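You operate a simulated robot arm through the tools that you are given. There is no shell and no other tool.

You are at the controls of a simulated robot arm. One attempt, no reset.

TASK
Water the drier plant from below: about 60 ml from the jug into its saucer.
Fine: first stand the pot in the middle of the sill, pour, stand it back in the saucer, put the jug back and turn the radiator down to 1. Set down upright: what you pick out, cream jug.

Only the result counts: the job must be done as asked and must still hold three seconds after the hand-in. Knocking over, shifting, dropping, spilling or breaking anything else fails it.

THE ROBOT
A 7-joint arm with a three-finger gripper, fixed in place. Base frame: the origin is on the floor under the middle of its stand, x ahead of it, y to its left, z up; the work surface is at about z = 0.9. Readings come in m, rad, newtons and seconds.
It reaches about 1.342 m from its shoulder. Its first joint turns from -2.897 to 2.897 rad. Payload 2.69 kg.
The tool frame sits at the grasp point between the pads (the TCP): z along the fingers, y along the line on which they close. The tips reach 0.03 m beyond it. The gripper opens to 0.128 m; its body begins 0.117 m behind the TCP.
Orientation is that of the tool frame in the base frame, as a unit quaternion [x, y, z, w]. With the fingers straight down and closing along the base's y, the tool's x points along the base's -x, its y along +y and its z along -z.

THE INTERFACE
- The arm moves only by the tool move_arm. Its argument "rows" is a list of rows, each a list of 3 entries, a list of its own where there are three numbers: the shift along the base's x, y, z in units of 40 mm (1.0 is 40 mm), then the turn, a rotation vector about the base's x, y, z in units of 6 degrees (1.0 is 6 degrees), then the gripper command, from -1 (fully open) to 1 (shut), values between in proportion. In form: [[[tx, ty, tz], [wx, wy, wz], jaw], ...]. A call has 1 to 20 rows; each row shifts and turns the commanded pose from where the row before left it. A call with a number of a shift or a turn outside -1 to 1 is refused whole. A row lasts 0.2 s, in which the tool goes at most 0.05 m and 0.15 rad; a call with a longer step from one row to the next is refused whole, and so is a gripper value outside its range. Where a pose cannot be reached the arm comes as near as it can. A force on the tool above 40 N (or 10 N above the force at the start of the call, whichever is more), or a blocked arm, ends the call early, and 0.2 s more pass. Each finger travels about 0.127 m/s and halts on what it meets, pressing with about 30 N; the grip force reading is that of the motor and also rises with nothing between the fingers. The clock runs only during rows and for 0.2 s after the last one: add rows that do not move to give the fingers time. It gives the time, the measured TCP pose, the force on the tool (base axes), the opening and the grip force at its end, in the units of the frame above (readings bear some noise), with the torque about the TCP (base axes, N m) and any sound that the robot's microphone picked up.
- Cameras (640 x 400 px; columns grow to the right, rows downward): "scene" is fixed at [0.2259, -0.6516, 1.6554]; the picture's right is [0.62, -0.78, 0.00], its down [-0.45, -0.36, -0.82] and it looks along [0.64, 0.51, -0.57] (base axes); focal length 332 px, centre (320, 200). "wrist" rides on the gripper at [0.058, 0.054, -0.131] in the tool frame; the picture's right is [-0.68, 0.74, 0.00], its down [-0.62, -0.57, -0.55] and it looks along [-0.40, -0.37, 0.84] (tool axes); focal length 234 px, centre (320, 200). There is no depth. A picture from a camera that has moved, and an enlarged one, comes with that camera's place and axes in the base frame and with its lens. The place of the scene camera against the robot may be out by one fixed shift of up to 0.012 m in any direction.
- snapshot(camera): a new picture of that camera. It takes no simulated time.
- lift_body(by): moves the trunk up (or, below 0, down) by that many m; the arm rides with it, the base frame stays. It gives what a move gives, with no picture.
- enlarge(camera, box): a new picture of the part [left, top, right, bottom] of that camera's present view, enlarged. It takes no simulated time.
- close_job(): hands the job in; it is judged then, once.

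Places have to be worked out from the pictures, the camera data and where the tool is seen. Open the gripper and draw the arm clear of the work before you hand the job in, unless the task says otherwise.

The tools are called by a JSON object that holds its "name" and its "arguments". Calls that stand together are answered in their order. move_arm: Moves the arm, as the interface text tells. Its arguments: {"type":"object","properties":{"rows":{"type":"array","items":{"type":"array"}}},"required":["rows"]} The other tools are called the same way: lift_body (by) moves the trunk up or down; snapshot (camera) takes a picture; enlarge (camera, box) takes an enlarged picture of a part of a camera's view; close_job () hands the job in.

At the start:

```text
t: 0.0
ee_pos: [0.777, 0.041, 1.2937]
tool_rot: [0.001, 1.0, 0.0, 0.0]
ft_force: [-0.2, 0.0, 0.2]
ft_torque: [0.01, 0.02, 0.01]
opening: 0.1279
gripper_force: 0.0
trunk travel left (down, up): [-0.2, 0.15]
```

scene: 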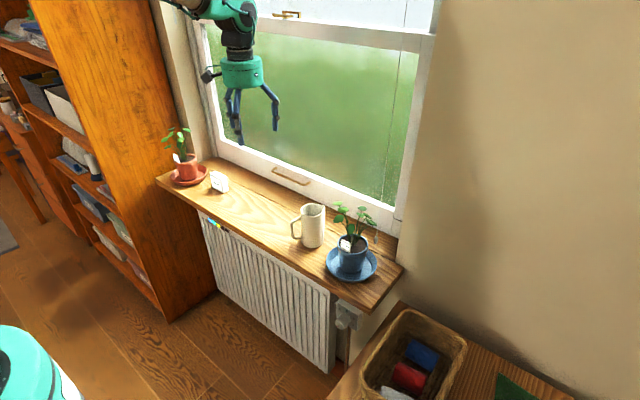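
wrist: 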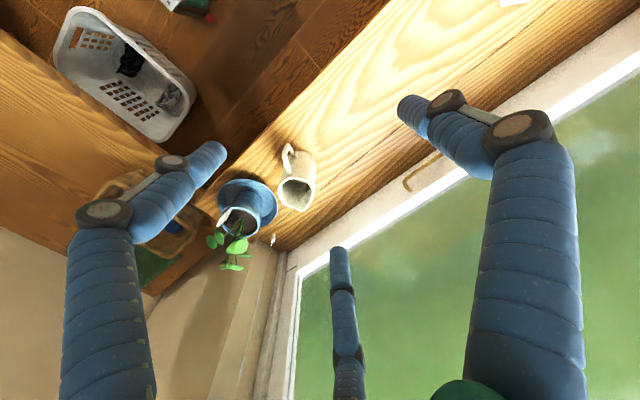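

I start by looking closely at the two plants, the jug, and the radiator valve before moving anything.

{"name": "enlarge", "arguments": {"camera": "scene", "box": [280, 180, 420, 290]}}

{"name": "enlarge", "arguments": {"camera": "scene", "box": [140, 110, 260, 220]}}

{"name": "enlarge", "arguments": {"camera": "scene", "box": [300, 270, 400, 380]}}

{"name": "enlarge", "arguments": {"camera": "wrist", "box": [190, 120, 350, 290]}}

```text
3.64 times, centred on (350, 235) of scene
camera zoom: at [0.2259, -0.6516, 1.6554], right [0.62, -0.78, 0.0], down [-0.45, -0.36, -0.82], along [0.64, 0.51, -0.57], focal length 1208 px, centre (211, 73)
```

zoom: 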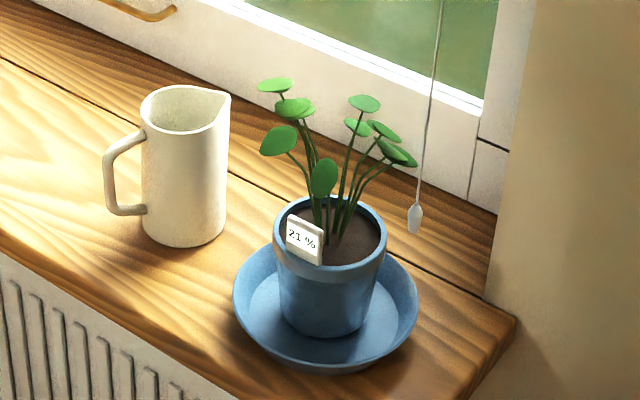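

```text
3.64 times, centred on (200, 165) of scene
camera zoom: at [0.2259, -0.6516, 1.6554], right [0.62, -0.78, 0.0], down [-0.45, -0.36, -0.82], along [0.64, 0.51, -0.57], focal length 1208 px, centre (756, 327)
```

zoom: 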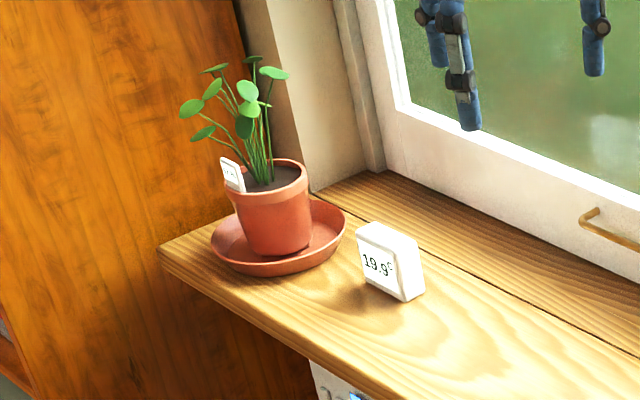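

```text
3.64 times, centred on (350, 325) of scene
camera zoom: at [0.2259, -0.6516, 1.6554], right [0.62, -0.78, 0.0], down [-0.45, -0.36, -0.82], along [0.64, 0.51, -0.57], focal length 1208 px, centre (211, -254)
```

zoom: 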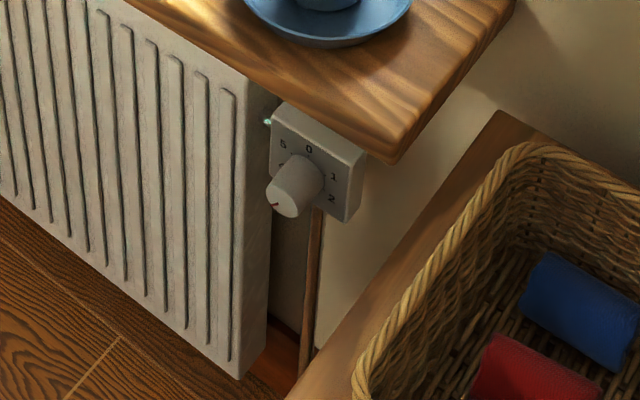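

```text
2.35 times, centred on (270, 205) of wrist
camera zoom: at [0.7196, 0.0933, 1.4225], right [0.68, 0.74, 0.0], down [0.62, -0.57, 0.55], along [0.4, -0.37, -0.84], focal length 551 px, centre (438, 188)
```

zoom: 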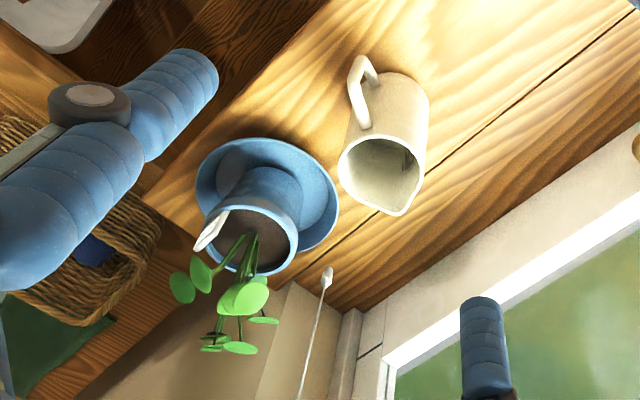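

The blue pot's tag reads about 21 %. I need to read the terracotta pot's tag and the radiator dial, so I zoom in more tightly.

{"name": "enlarge", "arguments": {"camera": "scene", "box": [172, 148, 196, 168]}}

{"name": "enlarge", "arguments": {"camera": "scene", "box": [335, 228, 365, 252]}}

{"name": "enlarge", "arguments": {"camera": "scene", "box": [330, 292, 370, 336]}}

{"name": "enlarge", "arguments": {"camera": "scene", "box": [290, 195, 340, 260]}}

{"name": "enlarge", "arguments": {"camera": "scene", "box": [195, 205, 255, 250]}}

```text
16.00 times, centred on (184, 158) of scene
camera zoom: at [0.2259, -0.6516, 1.6554], right [0.62, -0.78, 0.0], down [-0.45, -0.36, -0.82], along [0.64, 0.51, -0.57], focal length 5317 px, centre (2496, 872)
```

zoom: 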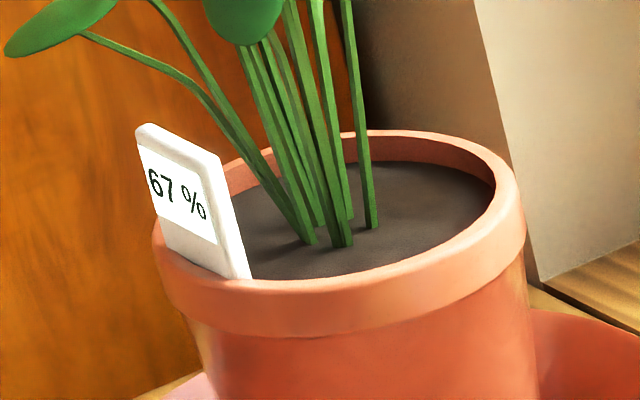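

```text
16.00 times, centred on (350, 240) of scene
camera zoom: at [0.2259, -0.6516, 1.6554], right [0.62, -0.78, 0.0], down [-0.45, -0.36, -0.82], along [0.64, 0.51, -0.57], focal length 5317 px, centre (-160, -440)
```

zoom: 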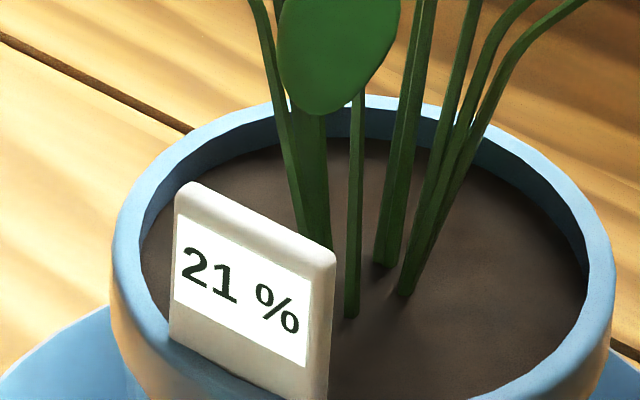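

```text
9.09 times, centred on (350, 314) of scene
camera zoom: at [0.2259, -0.6516, 1.6554], right [0.62, -0.78, 0.0], down [-0.45, -0.36, -0.82], along [0.64, 0.51, -0.57], focal length 3021 px, centre (47, -836)
```

zoom: 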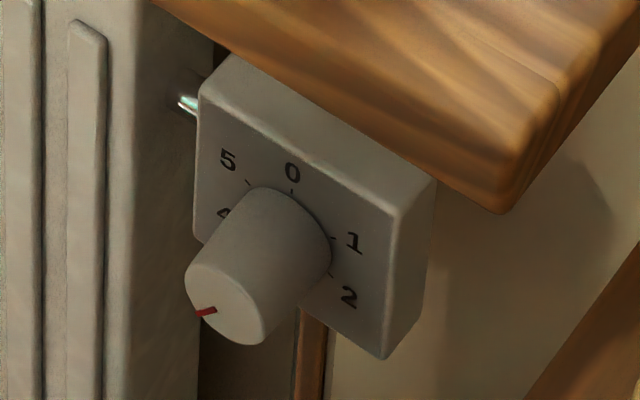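

```text
6.15 times, centred on (315, 228) of scene
camera zoom: at [0.2259, -0.6516, 1.6554], right [0.62, -0.78, 0.0], down [-0.45, -0.36, -0.82], along [0.64, 0.51, -0.57], focal length 2045 px, centre (351, 31)
```

zoom: 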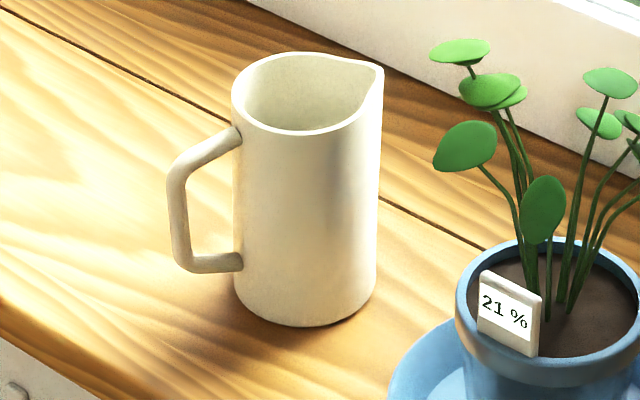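

```text
8.89 times, centred on (225, 228) of scene
camera zoom: at [0.2259, -0.6516, 1.6554], right [0.62, -0.78, 0.0], down [-0.45, -0.36, -0.82], along [0.64, 0.51, -0.57], focal length 2954 px, centre (1164, -44)
```

zoom: 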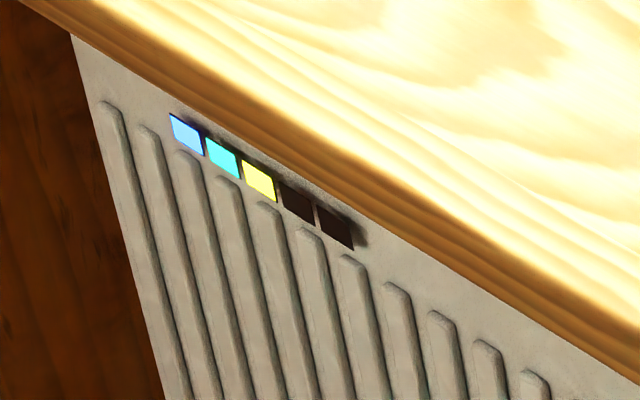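

The tags settle it: blue pot 21 %, terracotta 67 %, so the blue plant is the drier one, and the radiator bars show 3. From the rays I put the sill front edge at x≈0.75, the jug near (0.867,-0.107) and the blue pot near (0.85,-0.278). Next I close the fingers in free air to see how they travel.

{"name": "move_arm", "arguments": {"rows": [[[0, 0, 0], [0, 0, 0], 0.0], [[0, 0, 0], [0, 0, 0], 0.0], [[0, 0, 0], [0, 0, 0], 0.0]]}}

{"name": "snapshot", "arguments": {"camera": "wrist"}}

{"name": "move_arm", "arguments": {"rows": [[[0, 0, 0], [0, 0, 0], 1.0], [[0, 0, 0], [0, 0, 0], 1.0], [[0, 0, 0], [0, 0, 0], 1.0], [[0, 0, 0], [0, 0, 0], 1.0]]}}

{"name": "snapshot", "arguments": {"camera": "wrist"}}

{"name": "enlarge", "arguments": {"camera": "scene", "box": [180, 0, 320, 150]}}

```text
t: 0.8
ee_pos: [0.7784, 0.0408, 1.2926]
tool_rot: [0.0, 1.0, 0.0, 0.0]
ft_force: [0.2, -0.7, 0.3]
ft_torque: [-0.03, -0.01, -0.01]
opening: 0.0641
gripper_force: 0.0
trunk travel left (down, up): [-0.2, 0.15]
```

```text
taken
camera wrist: at [0.7196, 0.0933, 1.4225], right [0.68, 0.74, 0.0], down [0.62, -0.57, 0.55], along [0.4, -0.37, -0.84], focal length 234 px, centre (320, 200)
```

wrist: 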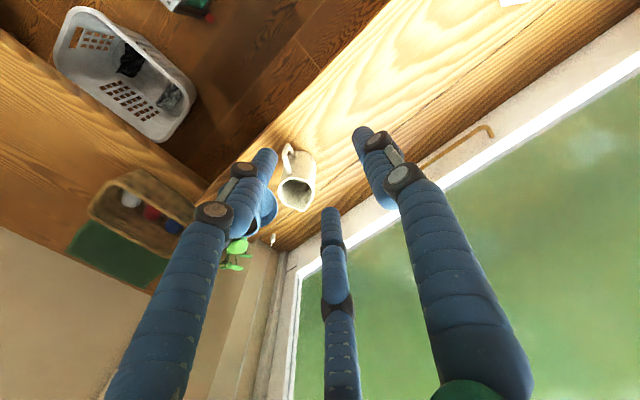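

```text
t: 1.8
ee_pos: [0.7773, 0.0411, 1.2934]
tool_rot: [0.0, 1.0, 0.0, 0.0]
ft_force: [-0.8, -0.4, -0.1]
ft_torque: [0.01, 0.02, -0.01]
opening: 0.0024
gripper_force: 29.8
trunk travel left (down, up): [-0.2, 0.15]
```

```text
taken
camera wrist: at [0.7196, 0.0933, 1.4225], right [0.68, 0.74, 0.0], down [0.62, -0.57, 0.55], along [0.4, -0.37, -0.84], focal length 234 px, centre (320, 200)
```

wrist: 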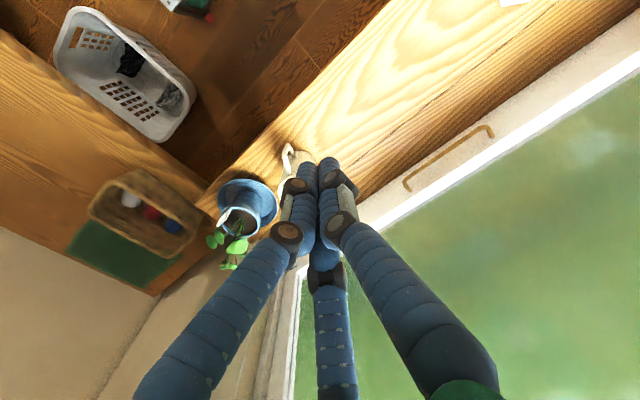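

```text
2.67 times, centred on (250, 75) of scene
camera zoom: at [0.2259, -0.6516, 1.6554], right [0.62, -0.78, 0.0], down [-0.45, -0.36, -0.82], along [0.64, 0.51, -0.57], focal length 886 px, centre (507, 533)
```

zoom: 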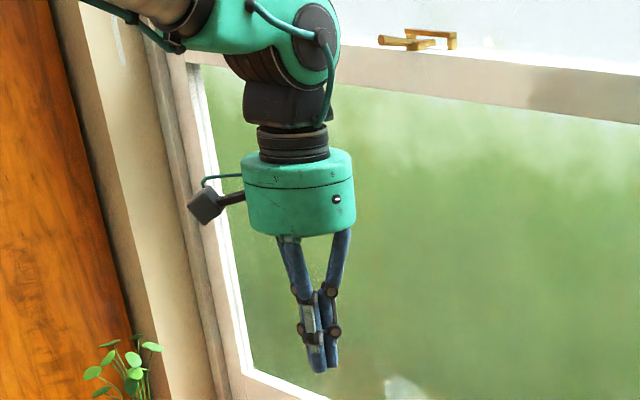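

The fingers close radially, three of them 120° apart, so top-down grasps around the pot rim and the jug body look natural. I reopen and move over the blue pot at the present height to look down on it.

{"name": "move_arm", "arguments": {"rows": [[[0.23, -1, 0], [0, 0, 0], -1], [[0.23, -1, 0], [0, 0, 0], -1], [[0.23, -1, 0], [0, 0, 0], -1], [[0.23, -1, 0], [0, 0, 0], -1], [[0.23, -1, 0], [0, 0, 0], -1], [[0.23, -1, 0], [0, 0, 0], -1], [[0.23, -1, 0], [0, 0, 0], -1], [[0.23, -1, 0], [0, 0, 0], -1], [[0, 0, 0], [0, 0, 0], -1]]}}

{"name": "snapshot", "arguments": {"camera": "wrist"}}

{"name": "snapshot", "arguments": {"camera": "scene"}}

```text
t: 3.8
ee_pos: [0.8538, -0.2811, 1.2953]
tool_rot: [0.0, 1.0, 0.001, -0.001]
ft_force: [0.0, -0.3, 0.0]
ft_torque: [0.07, 0.02, 0.03]
opening: 0.1281
gripper_force: 0.0
trunk travel left (down, up): [-0.2, 0.15]
```

```text
taken
camera wrist: at [0.7961, -0.2286, 1.4249], right [0.68, 0.74, 0.0], down [0.62, -0.57, 0.55], along [0.4, -0.37, -0.84], focal length 234 px, centre (320, 200)
```

wrist: 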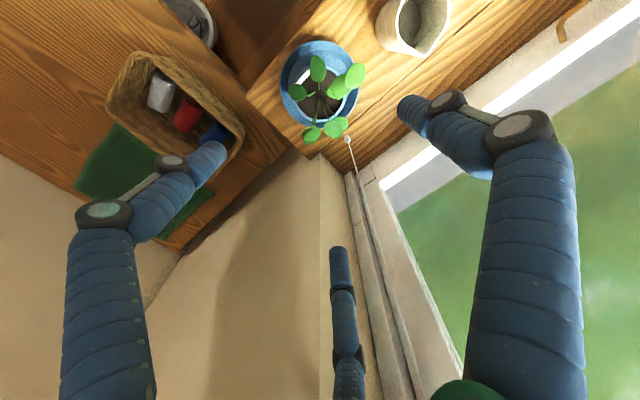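

```text
taken
```

scene: 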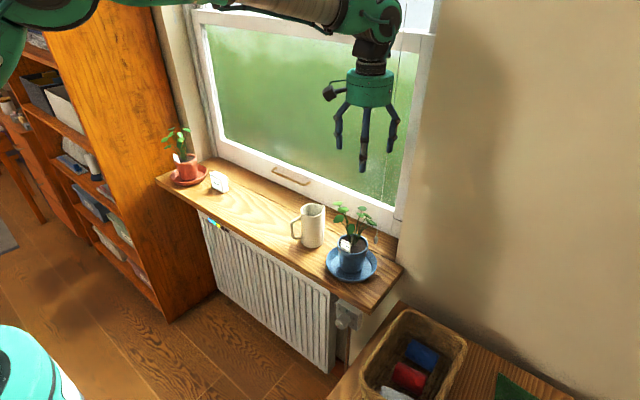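

The arm got there cleanly; I zoom into the wrist view of the pot, and of the jug, to fix their positions and see where the leaves and tag are.

{"name": "enlarge", "arguments": {"camera": "wrist", "box": [260, 30, 380, 150]}}

{"name": "enlarge", "arguments": {"camera": "wrist", "box": [360, 0, 470, 70]}}

```text
3.33 times, centred on (320, 90) of wrist
camera zoom: at [0.7961, -0.2286, 1.4249], right [0.68, 0.74, 0.0], down [0.62, -0.57, 0.55], along [0.4, -0.37, -0.84], focal length 781 px, centre (320, 567)
```

zoom: 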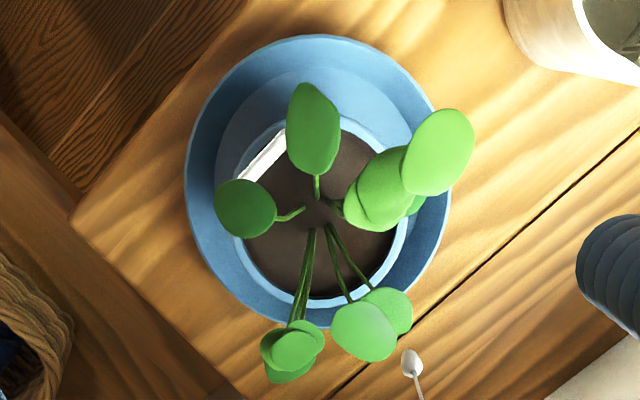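

```text
5.71 times, centred on (415, 35) of wrist
camera zoom: at [0.7961, -0.2286, 1.4249], right [0.68, 0.74, 0.0], down [0.62, -0.57, 0.55], along [0.4, -0.37, -0.84], focal length 1338 px, centre (-223, 1143)
```

zoom: 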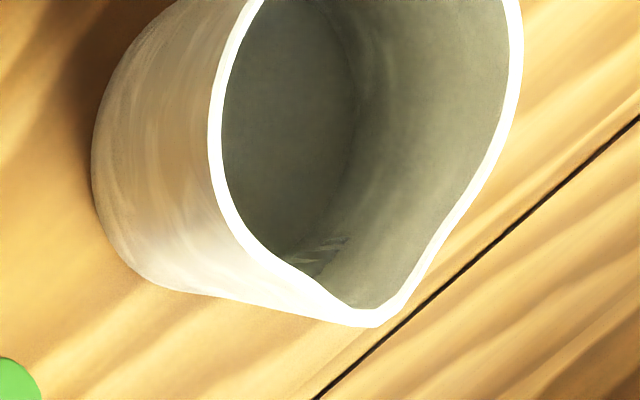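

Seen from above, the pot sits near (0.842,-0.271) with its rim around z≈1.0, and leaves lie at about 88°, 141°, 214°, -14° and -59°. I yaw by -50° so the fingers point to 40°/160°/280°, between the leaves, then centre over the pot and come down to just above the foliage.

{"name": "move_arm", "arguments": {"rows": [[[-0.033, 0.03, 0], [0, 0, -0.926], -1], [[-0.033, 0.03, 0], [0, 0, -0.926], -1], [[-0.033, 0.03, 0], [0, 0, -0.926], -1], [[-0.033, 0.03, 0], [0, 0, -0.926], -1], [[-0.033, 0.03, 0], [0, 0, -0.926], -1], [[-0.033, 0.03, 0], [0, 0, -0.926], -1], [[-0.033, 0.03, 0], [0, 0, -0.926], -1], [[-0.033, 0.03, 0], [0, 0, -0.926], -1], [[-0.033, 0.03, 0], [0, 0, -0.926], -1], [[0, 0, -0.9], [0, 0, 0], -1], [[0, 0, -0.9], [0, 0, 0], -1], [[0, 0, -0.9], [0, 0, 0], -1], [[0, 0, -0.9], [0, 0, 0], -1], [[0, 0, 0], [0, 0, 0], -1]]}}

{"name": "snapshot", "arguments": {"camera": "wrist"}}

{"name": "enlarge", "arguments": {"camera": "scene", "box": [270, 100, 430, 290]}}

```text
t: 6.8
ee_pos: [0.8388, -0.2667, 1.1486]
tool_rot: [0.422, 0.907, 0.0, 0.0]
ft_force: [-0.7, -0.8, -0.7]
ft_torque: [0.06, 0.05, 0.01]
opening: 0.128
gripper_force: 0.1
trunk travel left (down, up): [-0.2, 0.15]
```

```text
taken
camera wrist: at [0.8439, -0.1882, 1.2781], right [1.0, -0.05, 0.0], down [-0.04, -0.84, 0.55], along [-0.03, -0.55, -0.84], focal length 234 px, centre (320, 200)
```

wrist: 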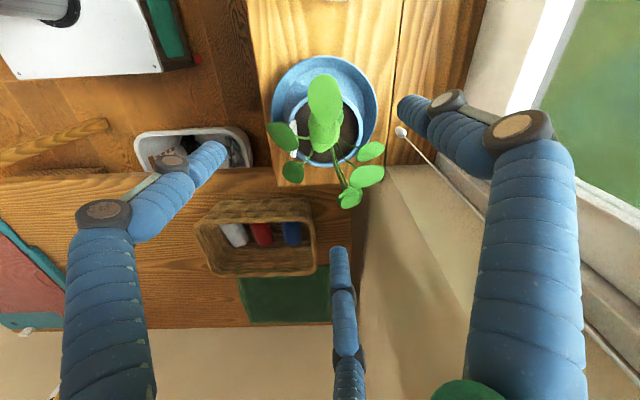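

```text
2.11 times, centred on (350, 195) of scene
camera zoom: at [0.2259, -0.6516, 1.6554], right [0.62, -0.78, 0.0], down [-0.45, -0.36, -0.82], along [0.64, 0.51, -0.57], focal length 700 px, centre (257, 210)
```

zoom: 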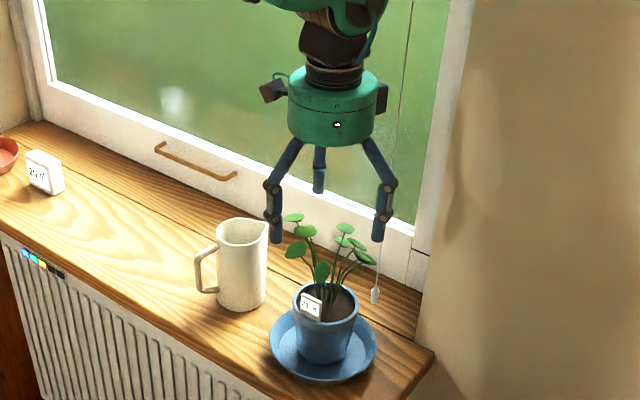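

A second dark box sits on the palm toward the window, close to where I put the blind cord, (0.954,-0.299) and vertical. I zoom in on the hand to judge that clearance before going lower.

{"name": "enlarge", "arguments": {"camera": "scene", "box": [320, 105, 390, 175]}}

{"name": "enlarge", "arguments": {"camera": "wrist", "box": [255, 40, 445, 215]}}

```text
5.71 times, centred on (355, 140) of scene
camera zoom: at [0.2259, -0.6516, 1.6554], right [0.62, -0.78, 0.0], down [-0.45, -0.36, -0.82], along [0.64, 0.51, -0.57], focal length 1899 px, centre (120, 543)
```

zoom: 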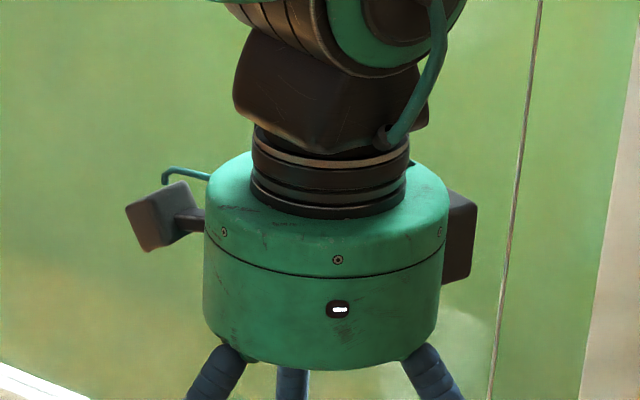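

```text
2.29 times, centred on (350, 128) of wrist
camera zoom: at [0.8439, -0.1882, 1.2781], right [1.0, -0.05, 0.0], down [-0.04, -0.84, 0.55], along [-0.03, -0.55, -0.84], focal length 535 px, centre (251, 366)
```

zoom: 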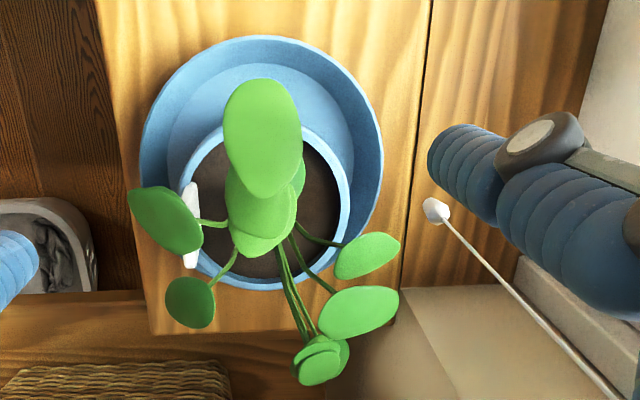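

The second box reaches at most ~0.08 m from the palm axis, so about 3 cm stays free to the cord. The pot centre works out at about (0.848,-0.272) and the TCP is at (0.840,-0.267), so I correct by (+7,-5) mm and go down in part, watching the force.

{"name": "move_arm", "arguments": {"rows": [[[0.175, -0.125, 0], [0, 0, 0], -1], [[0, 0, -0.6], [0, 0, 0], -1], [[0, 0, -0.6], [0, 0, 0], -1], [[0, 0, -0.6], [0, 0, 0], -1], [[0, 0, -0.5], [0, 0, 0], -1], [[0, 0, 0], [0, 0, 0], -1]]}}

{"name": "snapshot", "arguments": {"camera": "wrist"}}

{"name": "enlarge", "arguments": {"camera": "scene", "box": [300, 140, 410, 290]}}

```text
t: 8.2
ee_pos: [0.8489, -0.2739, 1.057]
tool_rot: [0.423, 0.906, 0.0, 0.001]
ft_force: [-0.3, -0.6, 0.3]
ft_torque: [0.01, 0.01, 0.02]
opening: 0.1282
gripper_force: 0.1
trunk travel left (down, up): [-0.2, 0.15]
```

```text
taken
camera wrist: at [0.853, -0.1952, 1.187], right [1.0, -0.05, 0.0], down [-0.04, -0.84, 0.55], along [-0.02, -0.55, -0.84], focal length 234 px, centre (320, 200)
```

wrist: 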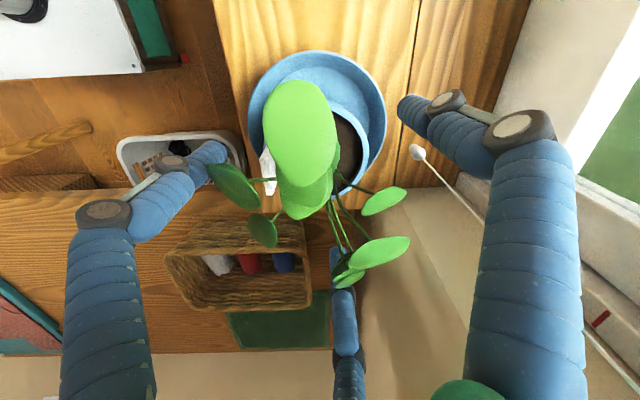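

```text
2.67 times, centred on (355, 215) of scene
camera zoom: at [0.2259, -0.6516, 1.6554], right [0.62, -0.78, 0.0], down [-0.45, -0.36, -0.82], along [0.64, 0.51, -0.57], focal length 886 px, centre (227, 160)
```

zoom: 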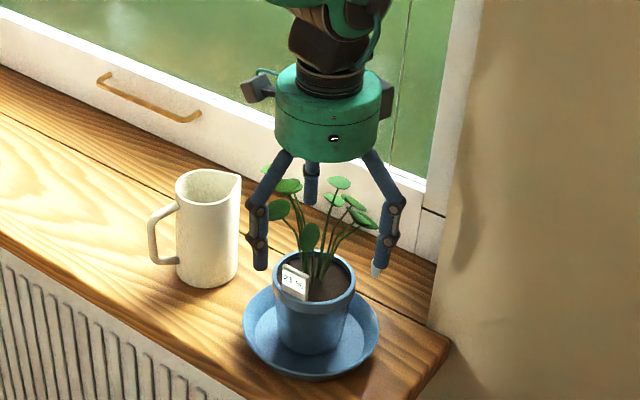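

No contact so far and the fingers straddle the foliage with the pot centred. I go down another 35 mm and check again.

{"name": "move_arm", "arguments": {"rows": [[[0, 0, -0.3], [0, 0, 0], -1], [[0, 0, -0.3], [0, 0, 0], -1], [[0, 0, -0.3], [0, 0, 0], -1], [[0, 0, 0], [0, 0, 0], -1]]}}

{"name": "snapshot", "arguments": {"camera": "wrist"}}

{"name": "enlarge", "arguments": {"camera": "scene", "box": [305, 165, 405, 285]}}

```text
t: 9.2
ee_pos: [0.8457, -0.2744, 1.0203]
tool_rot: [0.423, 0.906, 0.001, 0.0]
ft_force: [-0.2, -0.1, 0.1]
ft_torque: [-0.03, -0.04, 0.01]
opening: 0.128
gripper_force: 0.2
trunk travel left (down, up): [-0.2, 0.15]
```

```text
taken
camera wrist: at [0.8507, -0.1955, 1.1509], right [1.0, -0.05, 0.0], down [-0.04, -0.84, 0.55], along [-0.03, -0.55, -0.84], focal length 234 px, centre (320, 200)
```

wrist: 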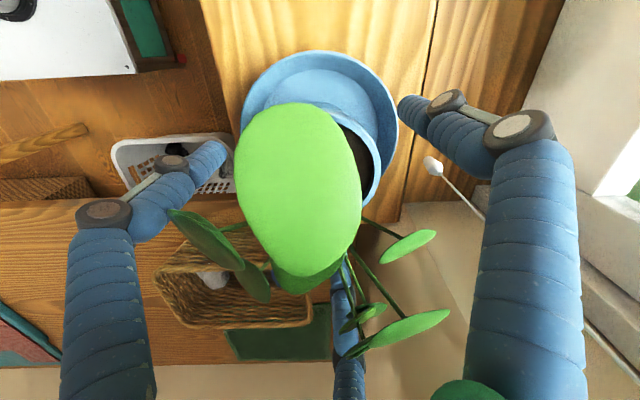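

```text
3.33 times, centred on (355, 225) of scene
camera zoom: at [0.2259, -0.6516, 1.6554], right [0.62, -0.78, 0.0], down [-0.45, -0.36, -0.82], along [0.64, 0.51, -0.57], focal length 1108 px, centre (203, 117)
```

zoom: 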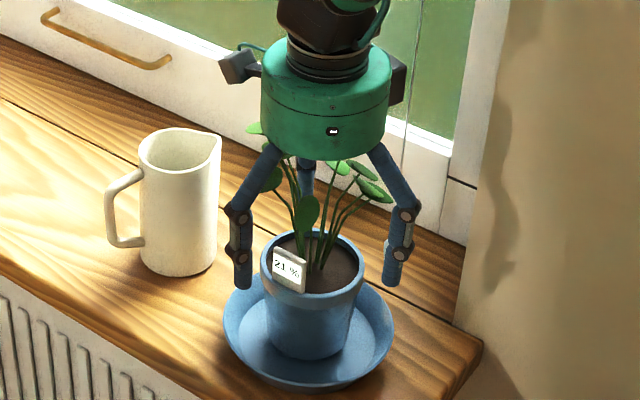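

The TCP is at z≈1.020 with no contact. I lower another 24 mm so the fingertips sit about 3 cm below the rim, then look before closing.

{"name": "move_arm", "arguments": {"rows": [[[0, 0, -0.2], [0, 0, 0], -1], [[0, 0, -0.2], [0, 0, 0], -1], [[0, 0, -0.2], [0, 0, 0], -1], [[0, 0, 0], [0, 0, 0], -1]]}}

{"name": "snapshot", "arguments": {"camera": "wrist"}}

{"name": "enlarge", "arguments": {"camera": "scene", "box": [320, 190, 390, 270]}}

```text
t: 10.2
ee_pos: [0.8458, -0.2736, 0.9962]
tool_rot: [0.423, 0.906, 0.0, -0.001]
ft_force: [0.5, -0.4, 1.7]
ft_torque: [0.02, 0.03, -0.02]
opening: 0.128
gripper_force: 0.1
trunk travel left (down, up): [-0.2, 0.15]
```

```text
taken
camera wrist: at [0.8499, -0.1956, 1.1259], right [1.0, -0.05, 0.0], down [-0.04, -0.84, 0.55], along [-0.03, -0.55, -0.84], focal length 234 px, centre (320, 200)
```

wrist: 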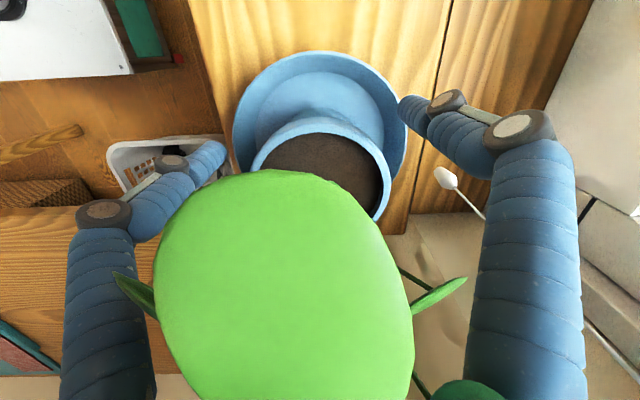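

```text
5.00 times, centred on (355, 230) of scene
camera zoom: at [0.2259, -0.6516, 1.6554], right [0.62, -0.78, 0.0], down [-0.45, -0.36, -0.82], along [0.64, 0.51, -0.57], focal length 1661 px, centre (145, 50)
```

zoom: 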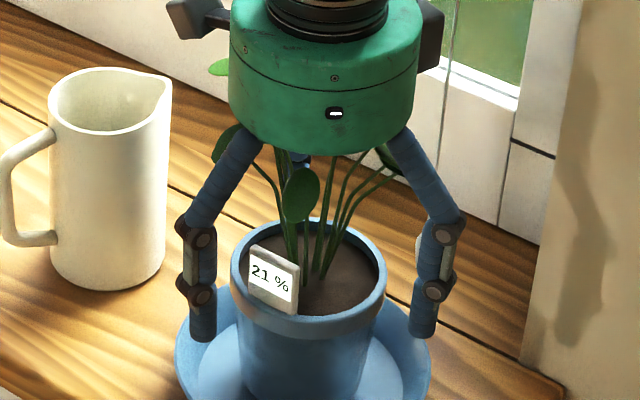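

A slight 1.7 N upward force suggests a leaf brushing the palm, which is harmless. From this view the rim is at z≈0.994 and centred under the tool, so I close the fingers on it.

{"name": "move_arm", "arguments": {"rows": [[[0, 0, 0], [0, 0, 0], 0.0], [[0, 0, 0], [0, 0, 0], 0.4], [[0, 0, 0], [0, 0, 0], 1], [[0, 0, 0], [0, 0, 0], 1], [[0, 0, 0], [0, 0, 0], 1]]}}

{"name": "enlarge", "arguments": {"camera": "scene", "box": [310, 180, 400, 285]}}

```text
t: 11.4
ee_pos: [0.8445, -0.2741, 0.9966]
tool_rot: [0.423, 0.906, 0.001, 0.0]
ft_force: [-0.1, -1.5, 3.3]
ft_torque: [0.02, -0.13, -0.05]
opening: 0.0896
gripper_force: 29.6
trunk travel left (down, up): [-0.2, 0.15]
```

```text
3.81 times, centred on (355, 232) of scene
camera zoom: at [0.2259, -0.6516, 1.6554], right [0.62, -0.78, 0.0], down [-0.45, -0.36, -0.82], along [0.64, 0.51, -0.57], focal length 1266 px, centre (187, 76)
```

zoom: 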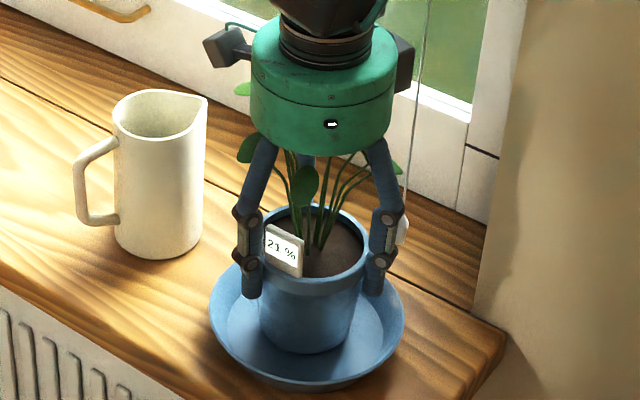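

The fingers hold the rim at 0.0896 m, matching its diameter. I take a wrist picture to log the exact grasp pose, then lift straight up slowly.

{"name": "snapshot", "arguments": {"camera": "wrist"}}

{"name": "move_arm", "arguments": {"rows": [[[0, 0, 0.25], [0, 0, 0], 1], [[0, 0, 0.25], [0, 0, 0], 1], [[0, 0, 0.25], [0, 0, 0], 1], [[0, 0, 0.25], [0, 0, 0], 1], [[0, 0, 0], [0, 0, 0], 1]]}}

{"name": "enlarge", "arguments": {"camera": "scene", "box": [310, 160, 400, 285]}}

```text
taken
camera wrist: at [0.8497, -0.1956, 1.1263], right [1.0, -0.05, 0.0], down [-0.04, -0.84, 0.55], along [-0.02, -0.55, -0.84], focal length 234 px, centre (320, 200)
```

wrist: 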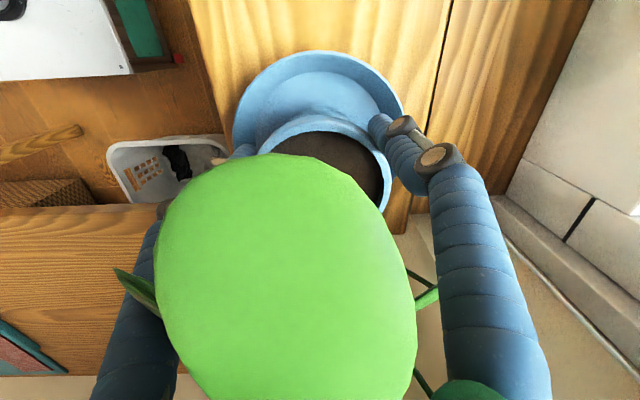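

```text
t: 12.6
ee_pos: [0.8465, -0.273, 1.0363]
tool_rot: [0.423, 0.906, 0.0, 0.0]
ft_force: [-0.2, -0.3, -4.9]
ft_torque: [0.01, 0.01, -0.02]
opening: 0.0898
gripper_force: 30.1
trunk travel left (down, up): [-0.2, 0.15]
```

```text
3.20 times, centred on (355, 222) of scene
camera zoom: at [0.2259, -0.6516, 1.6554], right [0.62, -0.78, 0.0], down [-0.45, -0.36, -0.82], along [0.64, 0.51, -0.57], focal length 1063 px, centre (208, 128)
```

zoom: 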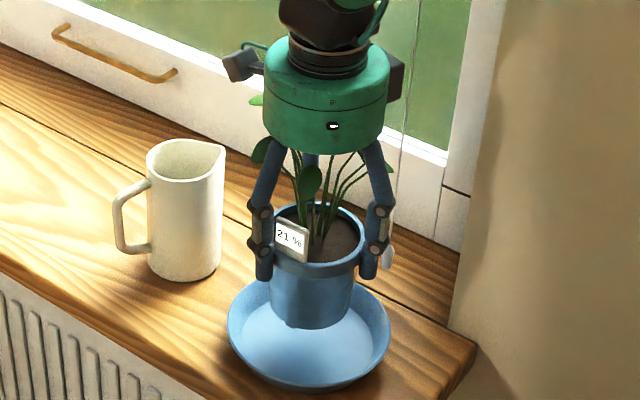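

The pot is up (about 5 N) and the saucer stayed. I lift to clear the jug, then carry it left to the sill's middle, which I make y≈0.122 between the ends at -0.41 and 0.656.

{"name": "move_arm", "arguments": {"rows": [[[0, 0, 0.6], [0, 0, 0], 1], [[0, 0, 0.7], [0, 0, 0], 1], [[0, 0, 0.7], [0, 0, 0], 1], [[0, 0, 0.7], [0, 0, 0], 1], [[0, 0, 0.7], [0, 0, 0], 1], [[0, 0, 0.6], [0, 0, 0], 1], [[0, 0.5, 0], [0, 0, 0], 1], [[0, 0.9, 0], [0, 0, 0], 1], [[0, 0.9, 0], [0, 0, 0], 1], [[0, 0.9, 0], [0, 0, 0], 1], [[0, 0.9, 0], [0, 0, 0], 1], [[0, 0.9, 0], [0, 0, 0], 1], [[0, 0.9, 0], [0, 0, 0], 1], [[0, 0.9, 0], [0, 0, 0], 1], [[0, 0.9, 0], [0, 0, 0], 1], [[0, 0.9, 0], [0, 0, 0], 1], [[0, 0.9, 0], [0, 0, 0], 1], [[0, 0.4, 0], [0, 0, 0], 1], [[0, 0, 0], [0, 0, 0], 1]]}}

{"name": "snapshot", "arguments": {"camera": "scene"}}

{"name": "snapshot", "arguments": {"camera": "wrist"}}

```text
t: 16.6
ee_pos: [0.8485, 0.1228, 1.1985]
tool_rot: [0.423, 0.906, -0.001, 0.001]
ft_force: [0.3, 0.6, -4.8]
ft_torque: [-0.01, 0.02, -0.01]
opening: 0.0899
gripper_force: 30.2
trunk travel left (down, up): [-0.2, 0.15]
```

```text
taken
```

scene: 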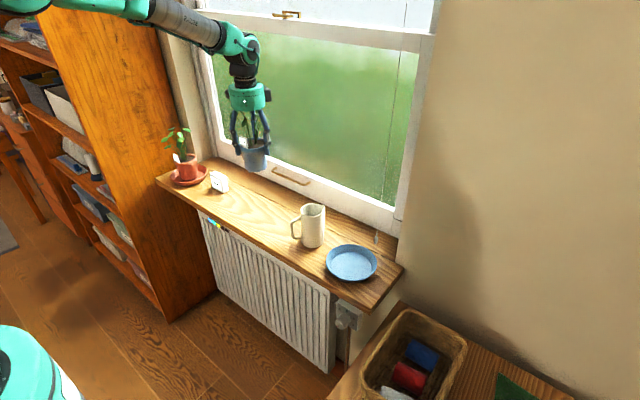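

```text
taken
camera wrist: at [0.8536, 0.2009, 1.3275], right [1.0, -0.05, 0.0], down [-0.04, -0.84, 0.55], along [-0.03, -0.55, -0.84], focal length 234 px, centre (320, 200)
```

wrist: 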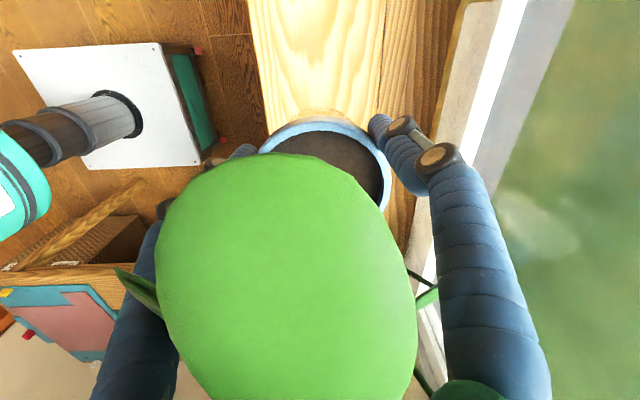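

At the sill's middle with TCP (0.850,0.122,1.197). I lower most of the way, then feel for the sill in small steps.

{"name": "move_arm", "arguments": {"rows": [[[0, 0, -0.5], [0, 0, 0], 1], [[0, 0, -0.8], [0, 0, 0], 1], [[0, 0, -0.8], [0, 0, 0], 1], [[0, 0, -0.8], [0, 0, 0], 1], [[0, 0, -0.8], [0, 0, 0], 1], [[0, 0, -0.6], [0, 0, 0], 1], [[0, 0, -0.3], [0, 0, 0], 1], [[0, 0, -0.15], [0, 0, 0], 1], [[0, 0, 0], [0, 0, 0], 1]]}}

{"name": "enlarge", "arguments": {"camera": "scene", "box": [200, 100, 320, 220]}}

{"name": "enlarge", "arguments": {"camera": "scene", "box": [285, 190, 405, 310]}}

```text
t: 18.6
ee_pos: [0.8466, 0.1237, 1.0054]
tool_rot: [0.422, 0.906, 0.0, 0.0]
ft_force: [0.3, -0.3, -4.6]
ft_torque: [-0.02, -0.02, 0.01]
opening: 0.0895
gripper_force: 29.9
trunk travel left (down, up): [-0.2, 0.15]
```

```text
3.33 times, centred on (260, 160) of scene
camera zoom: at [0.2259, -0.6516, 1.6554], right [0.62, -0.78, 0.0], down [-0.45, -0.36, -0.82], along [0.64, 0.51, -0.57], focal length 1108 px, centre (520, 333)
```

zoom: 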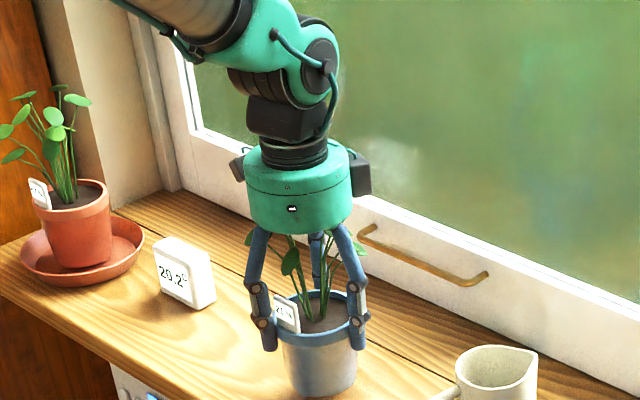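

```text
3.33 times, centred on (345, 250) of scene
camera zoom: at [0.2259, -0.6516, 1.6554], right [0.62, -0.78, 0.0], down [-0.45, -0.36, -0.82], along [0.64, 0.51, -0.57], focal length 1108 px, centre (237, 33)
```

zoom: 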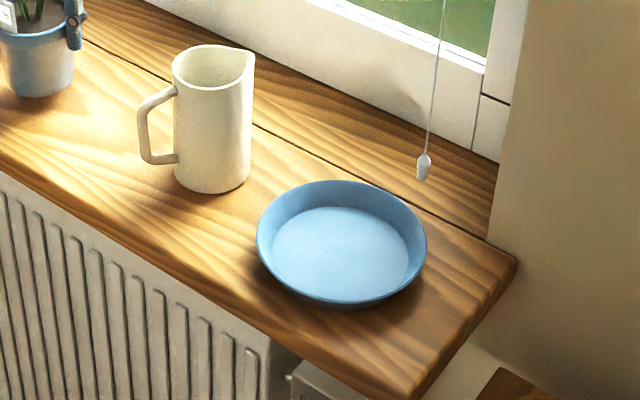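

Still hanging free (-4.6 N). I step down 2 mm at a time.

{"name": "move_arm", "arguments": {"rows": [[[0, 0, -0.06], [0, 0, 0], 1], [[0, 0, -0.06], [0, 0, 0], 1], [[0, 0, -0.06], [0, 0, 0], 1], [[0, 0, -0.04], [0, 0, 0], 1], [[0, 0, 0], [0, 0, 0], 1]]}}

{"name": "move_arm", "arguments": {"rows": [[[0, 0, -0.05], [0, 0, 0], 1], [[0, 0, 0], [0, 0, 0], 1]]}}

```text
t: 19.8
ee_pos: [0.847, 0.1218, 0.9977]
tool_rot: [0.422, 0.907, 0.0, 0.001]
ft_force: [-0.2, -0.4, -5.6]
ft_torque: [-0.02, 0.0, 0.02]
opening: 0.0897
gripper_force: 30.2
trunk travel left (down, up): [-0.2, 0.15]
```

```text
t: 20.4
ee_pos: [0.8461, 0.1226, 0.9956]
tool_rot: [0.423, 0.906, 0.0, 0.001]
ft_force: [-0.1, -0.6, -5.2]
ft_torque: [-0.03, -0.01, 0.04]
opening: 0.0899
gripper_force: 29.9
trunk travel left (down, up): [-0.2, 0.15]
```

No contact yet at z≈0.9956, as expected because the sill is lower than the saucer floor. I keep stepping down.

{"name": "move_arm", "arguments": {"rows": [[[0, 0, -0.06], [0, 0, 0], 1], [[0, 0, 0], [0, 0, 0], 1]]}}

{"name": "move_arm", "arguments": {"rows": [[[0, 0, -0.05], [0, 0, 0], 1], [[0, 0, 0], [0, 0, 0], 1]]}}

{"name": "move_arm", "arguments": {"rows": [[[0, 0, -0.05], [0, 0, 0], 1], [[0, 0, 0], [0, 0, 0], 1]]}}

```text
t: 21.0
ee_pos: [0.8454, 0.1216, 0.9943]
tool_rot: [0.423, 0.906, 0.0, 0.0]
ft_force: [0.5, 0.2, -5.3]
ft_torque: [-0.01, -0.01, -0.01]
opening: 0.0897
gripper_force: 29.8
trunk travel left (down, up): [-0.2, 0.15]
```

```text
t: 21.6
ee_pos: [0.846, 0.1227, 0.9925]
tool_rot: [0.422, 0.906, 0.0, -0.001]
ft_force: [0.1, -0.3, -3.4]
ft_torque: [0.05, 0.03, 0.02]
opening: 0.0898
gripper_force: 29.8
trunk travel left (down, up): [-0.2, 0.15]
```

```text
t: 22.2
ee_pos: [0.8454, 0.1226, 0.9916]
tool_rot: [0.423, 0.906, 0.0, 0.001]
ft_force: [-5.2, -2.3, 15.8]
ft_torque: [0.05, 0.47, -0.02]
opening: 0.0897
gripper_force: 30.6
trunk travel left (down, up): [-0.2, 0.15]
```

Contact with the sill (force +16 N). I relax about 1.6 mm, then open the fingers to release the pot.

{"name": "move_arm", "arguments": {"rows": [[[0, 0, 0.04], [0, 0, 0], 1], [[0, 0, 0], [0, 0, 0], 1]]}}

{"name": "move_arm", "arguments": {"rows": [[[0, 0, 0], [0, 0, 0], 0.0], [[0, 0, 0], [0, 0, 0], -0.5], [[0, 0, 0], [0, 0, 0], -1], [[0, 0, 0], [0, 0, 0], -1]]}}

{"name": "snapshot", "arguments": {"camera": "wrist"}}

```text
t: 22.8
ee_pos: [0.8457, 0.1221, 0.9926]
tool_rot: [0.423, 0.906, 0.001, 0.0]
ft_force: [3.7, -2.4, 7.9]
ft_torque: [-0.06, -0.58, -0.14]
opening: 0.0899
gripper_force: 29.7
trunk travel left (down, up): [-0.2, 0.15]
```

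```text
t: 23.8
ee_pos: [0.8448, 0.1235, 0.9904]
tool_rot: [0.423, 0.906, 0.0, 0.0]
ft_force: [0.0, -0.4, -0.3]
ft_torque: [0.0, -0.01, -0.02]
opening: 0.128
gripper_force: 0.1
trunk travel left (down, up): [-0.2, 0.15]
```

```text
taken
camera wrist: at [0.8501, 0.2007, 1.1206], right [1.0, -0.05, 0.0], down [-0.04, -0.84, 0.55], along [-0.03, -0.55, -0.84], focal length 234 px, centre (320, 200)
```

wrist: 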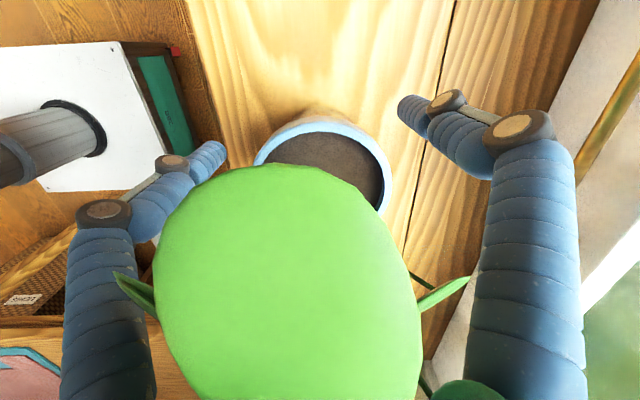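

The pot stands released (force ≈ 0). I rise straight up, gently at first, to clear the foliage.

{"name": "move_arm", "arguments": {"rows": [[[0, 0, 0.3], [0, 0, 0], -1], [[0, 0, 0.5], [0, 0, 0], -1], [[0, 0, 0.7], [0, 0, 0], -1], [[0, 0, 0.9], [0, 0, 0], -1], [[0, 0, 0.9], [0, 0, 0], -1], [[0, 0, 0.9], [0, 0, 0], -1], [[0, 0, 0.9], [0, 0, 0], -1], [[0, 0, 0.9], [0, 0, 0], -1], [[0, 0, 0], [0, 0, 0], -1]]}}

{"name": "snapshot", "arguments": {"camera": "scene"}}

{"name": "snapshot", "arguments": {"camera": "wrist"}}

```text
t: 25.8
ee_pos: [0.8472, 0.1182, 1.234]
tool_rot: [0.423, 0.906, 0.001, 0.0]
ft_force: [-0.1, -1.0, 1.0]
ft_torque: [0.01, -0.05, 0.01]
opening: 0.1279
gripper_force: 0.1
trunk travel left (down, up): [-0.2, 0.15]
```

```text
taken
```

scene: 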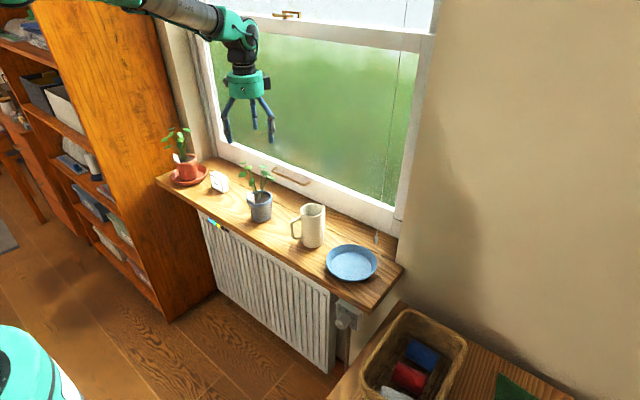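

```text
taken
camera wrist: at [0.8519, 0.1975, 1.364], right [1.0, -0.05, 0.0], down [-0.04, -0.84, 0.55], along [-0.03, -0.55, -0.84], focal length 234 px, centre (320, 200)
```

wrist: 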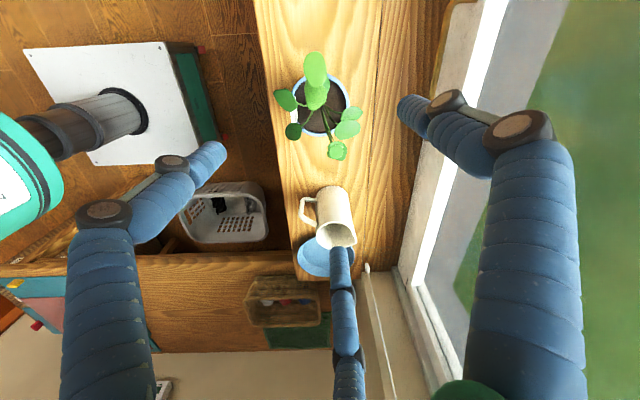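

Both the pot and saucer look fine, and nothing else moved. I go over the jug at height to measure its centre, handle and spout directions.

{"name": "move_arm", "arguments": {"rows": [[[0.08, -0.95, 0], [0, 0, 0], -1], [[0.08, -0.95, 0], [0, 0, 0], -1], [[0.08, -0.95, 0], [0, 0, 0], -1], [[0.08, -0.95, 0], [0, 0, 0], -1], [[0.08, -0.95, 0], [0, 0, 0], -1], [[0.08, -0.95, 0], [0, 0, 0], -1], [[0, 0, 0], [0, 0, 0], -1]]}}

{"name": "snapshot", "arguments": {"camera": "wrist"}}

{"name": "enlarge", "arguments": {"camera": "wrist", "box": [260, 20, 380, 140]}}

```text
t: 27.4
ee_pos: [0.8706, -0.1087, 1.2345]
tool_rot: [0.422, 0.907, -0.001, 0.0]
ft_force: [0.0, 0.0, -0.7]
ft_torque: [0.06, 0.0, -0.01]
opening: 0.1282
gripper_force: 0.1
trunk travel left (down, up): [-0.2, 0.15]
```

```text
taken
camera wrist: at [0.8754, -0.0294, 1.3636], right [1.0, -0.05, 0.0], down [-0.04, -0.84, 0.55], along [-0.03, -0.55, -0.84], focal length 234 px, centre (320, 200)
```

wrist: 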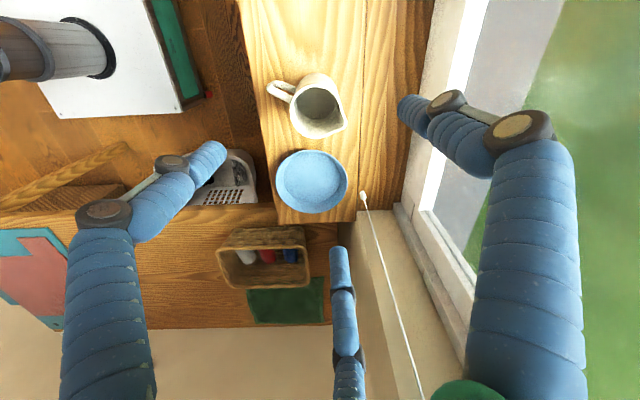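

```text
3.33 times, centred on (320, 80) of wrist
camera zoom: at [0.8754, -0.0294, 1.3636], right [1.0, -0.05, 0.0], down [-0.04, -0.84, 0.55], along [-0.03, -0.55, -0.84], focal length 781 px, centre (320, 600)
```

zoom: 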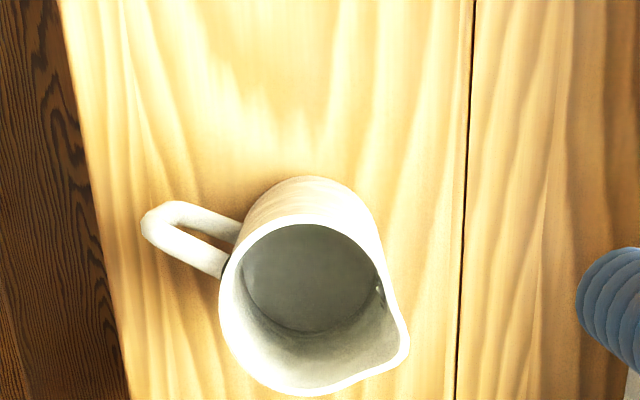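

Measured here: jug centre ≈ (0.8646,-0.101), handle toward ~155°, spout toward ~-24°. I zoom into the mouth to judge the water level.

{"name": "enlarge", "arguments": {"camera": "wrist", "box": [285, 75, 350, 145]}}

{"name": "enlarge", "arguments": {"camera": "scene", "box": [285, 195, 335, 255]}}

```text
5.71 times, centred on (318, 110) of wrist
camera zoom: at [0.8754, -0.0294, 1.3636], right [1.0, -0.05, 0.0], down [-0.04, -0.84, 0.55], along [-0.03, -0.55, -0.84], focal length 1338 px, centre (334, 714)
```

zoom: 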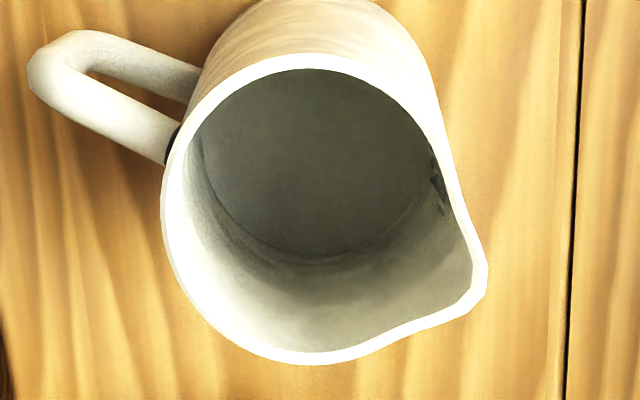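

```text
6.67 times, centred on (310, 225) of scene
camera zoom: at [0.2259, -0.6516, 1.6554], right [0.62, -0.78, 0.0], down [-0.45, -0.36, -0.82], along [0.64, 0.51, -0.57], focal length 2215 px, centre (387, 33)
```

zoom: 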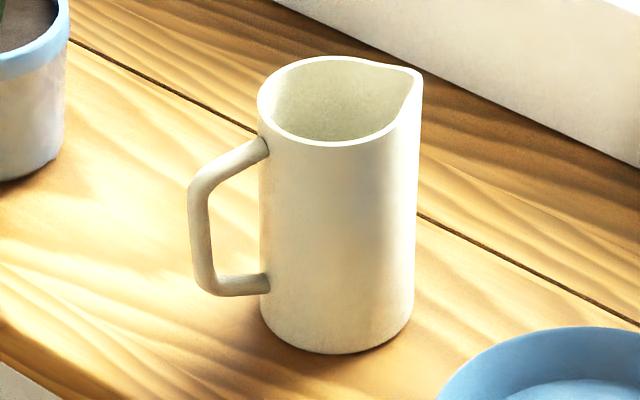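

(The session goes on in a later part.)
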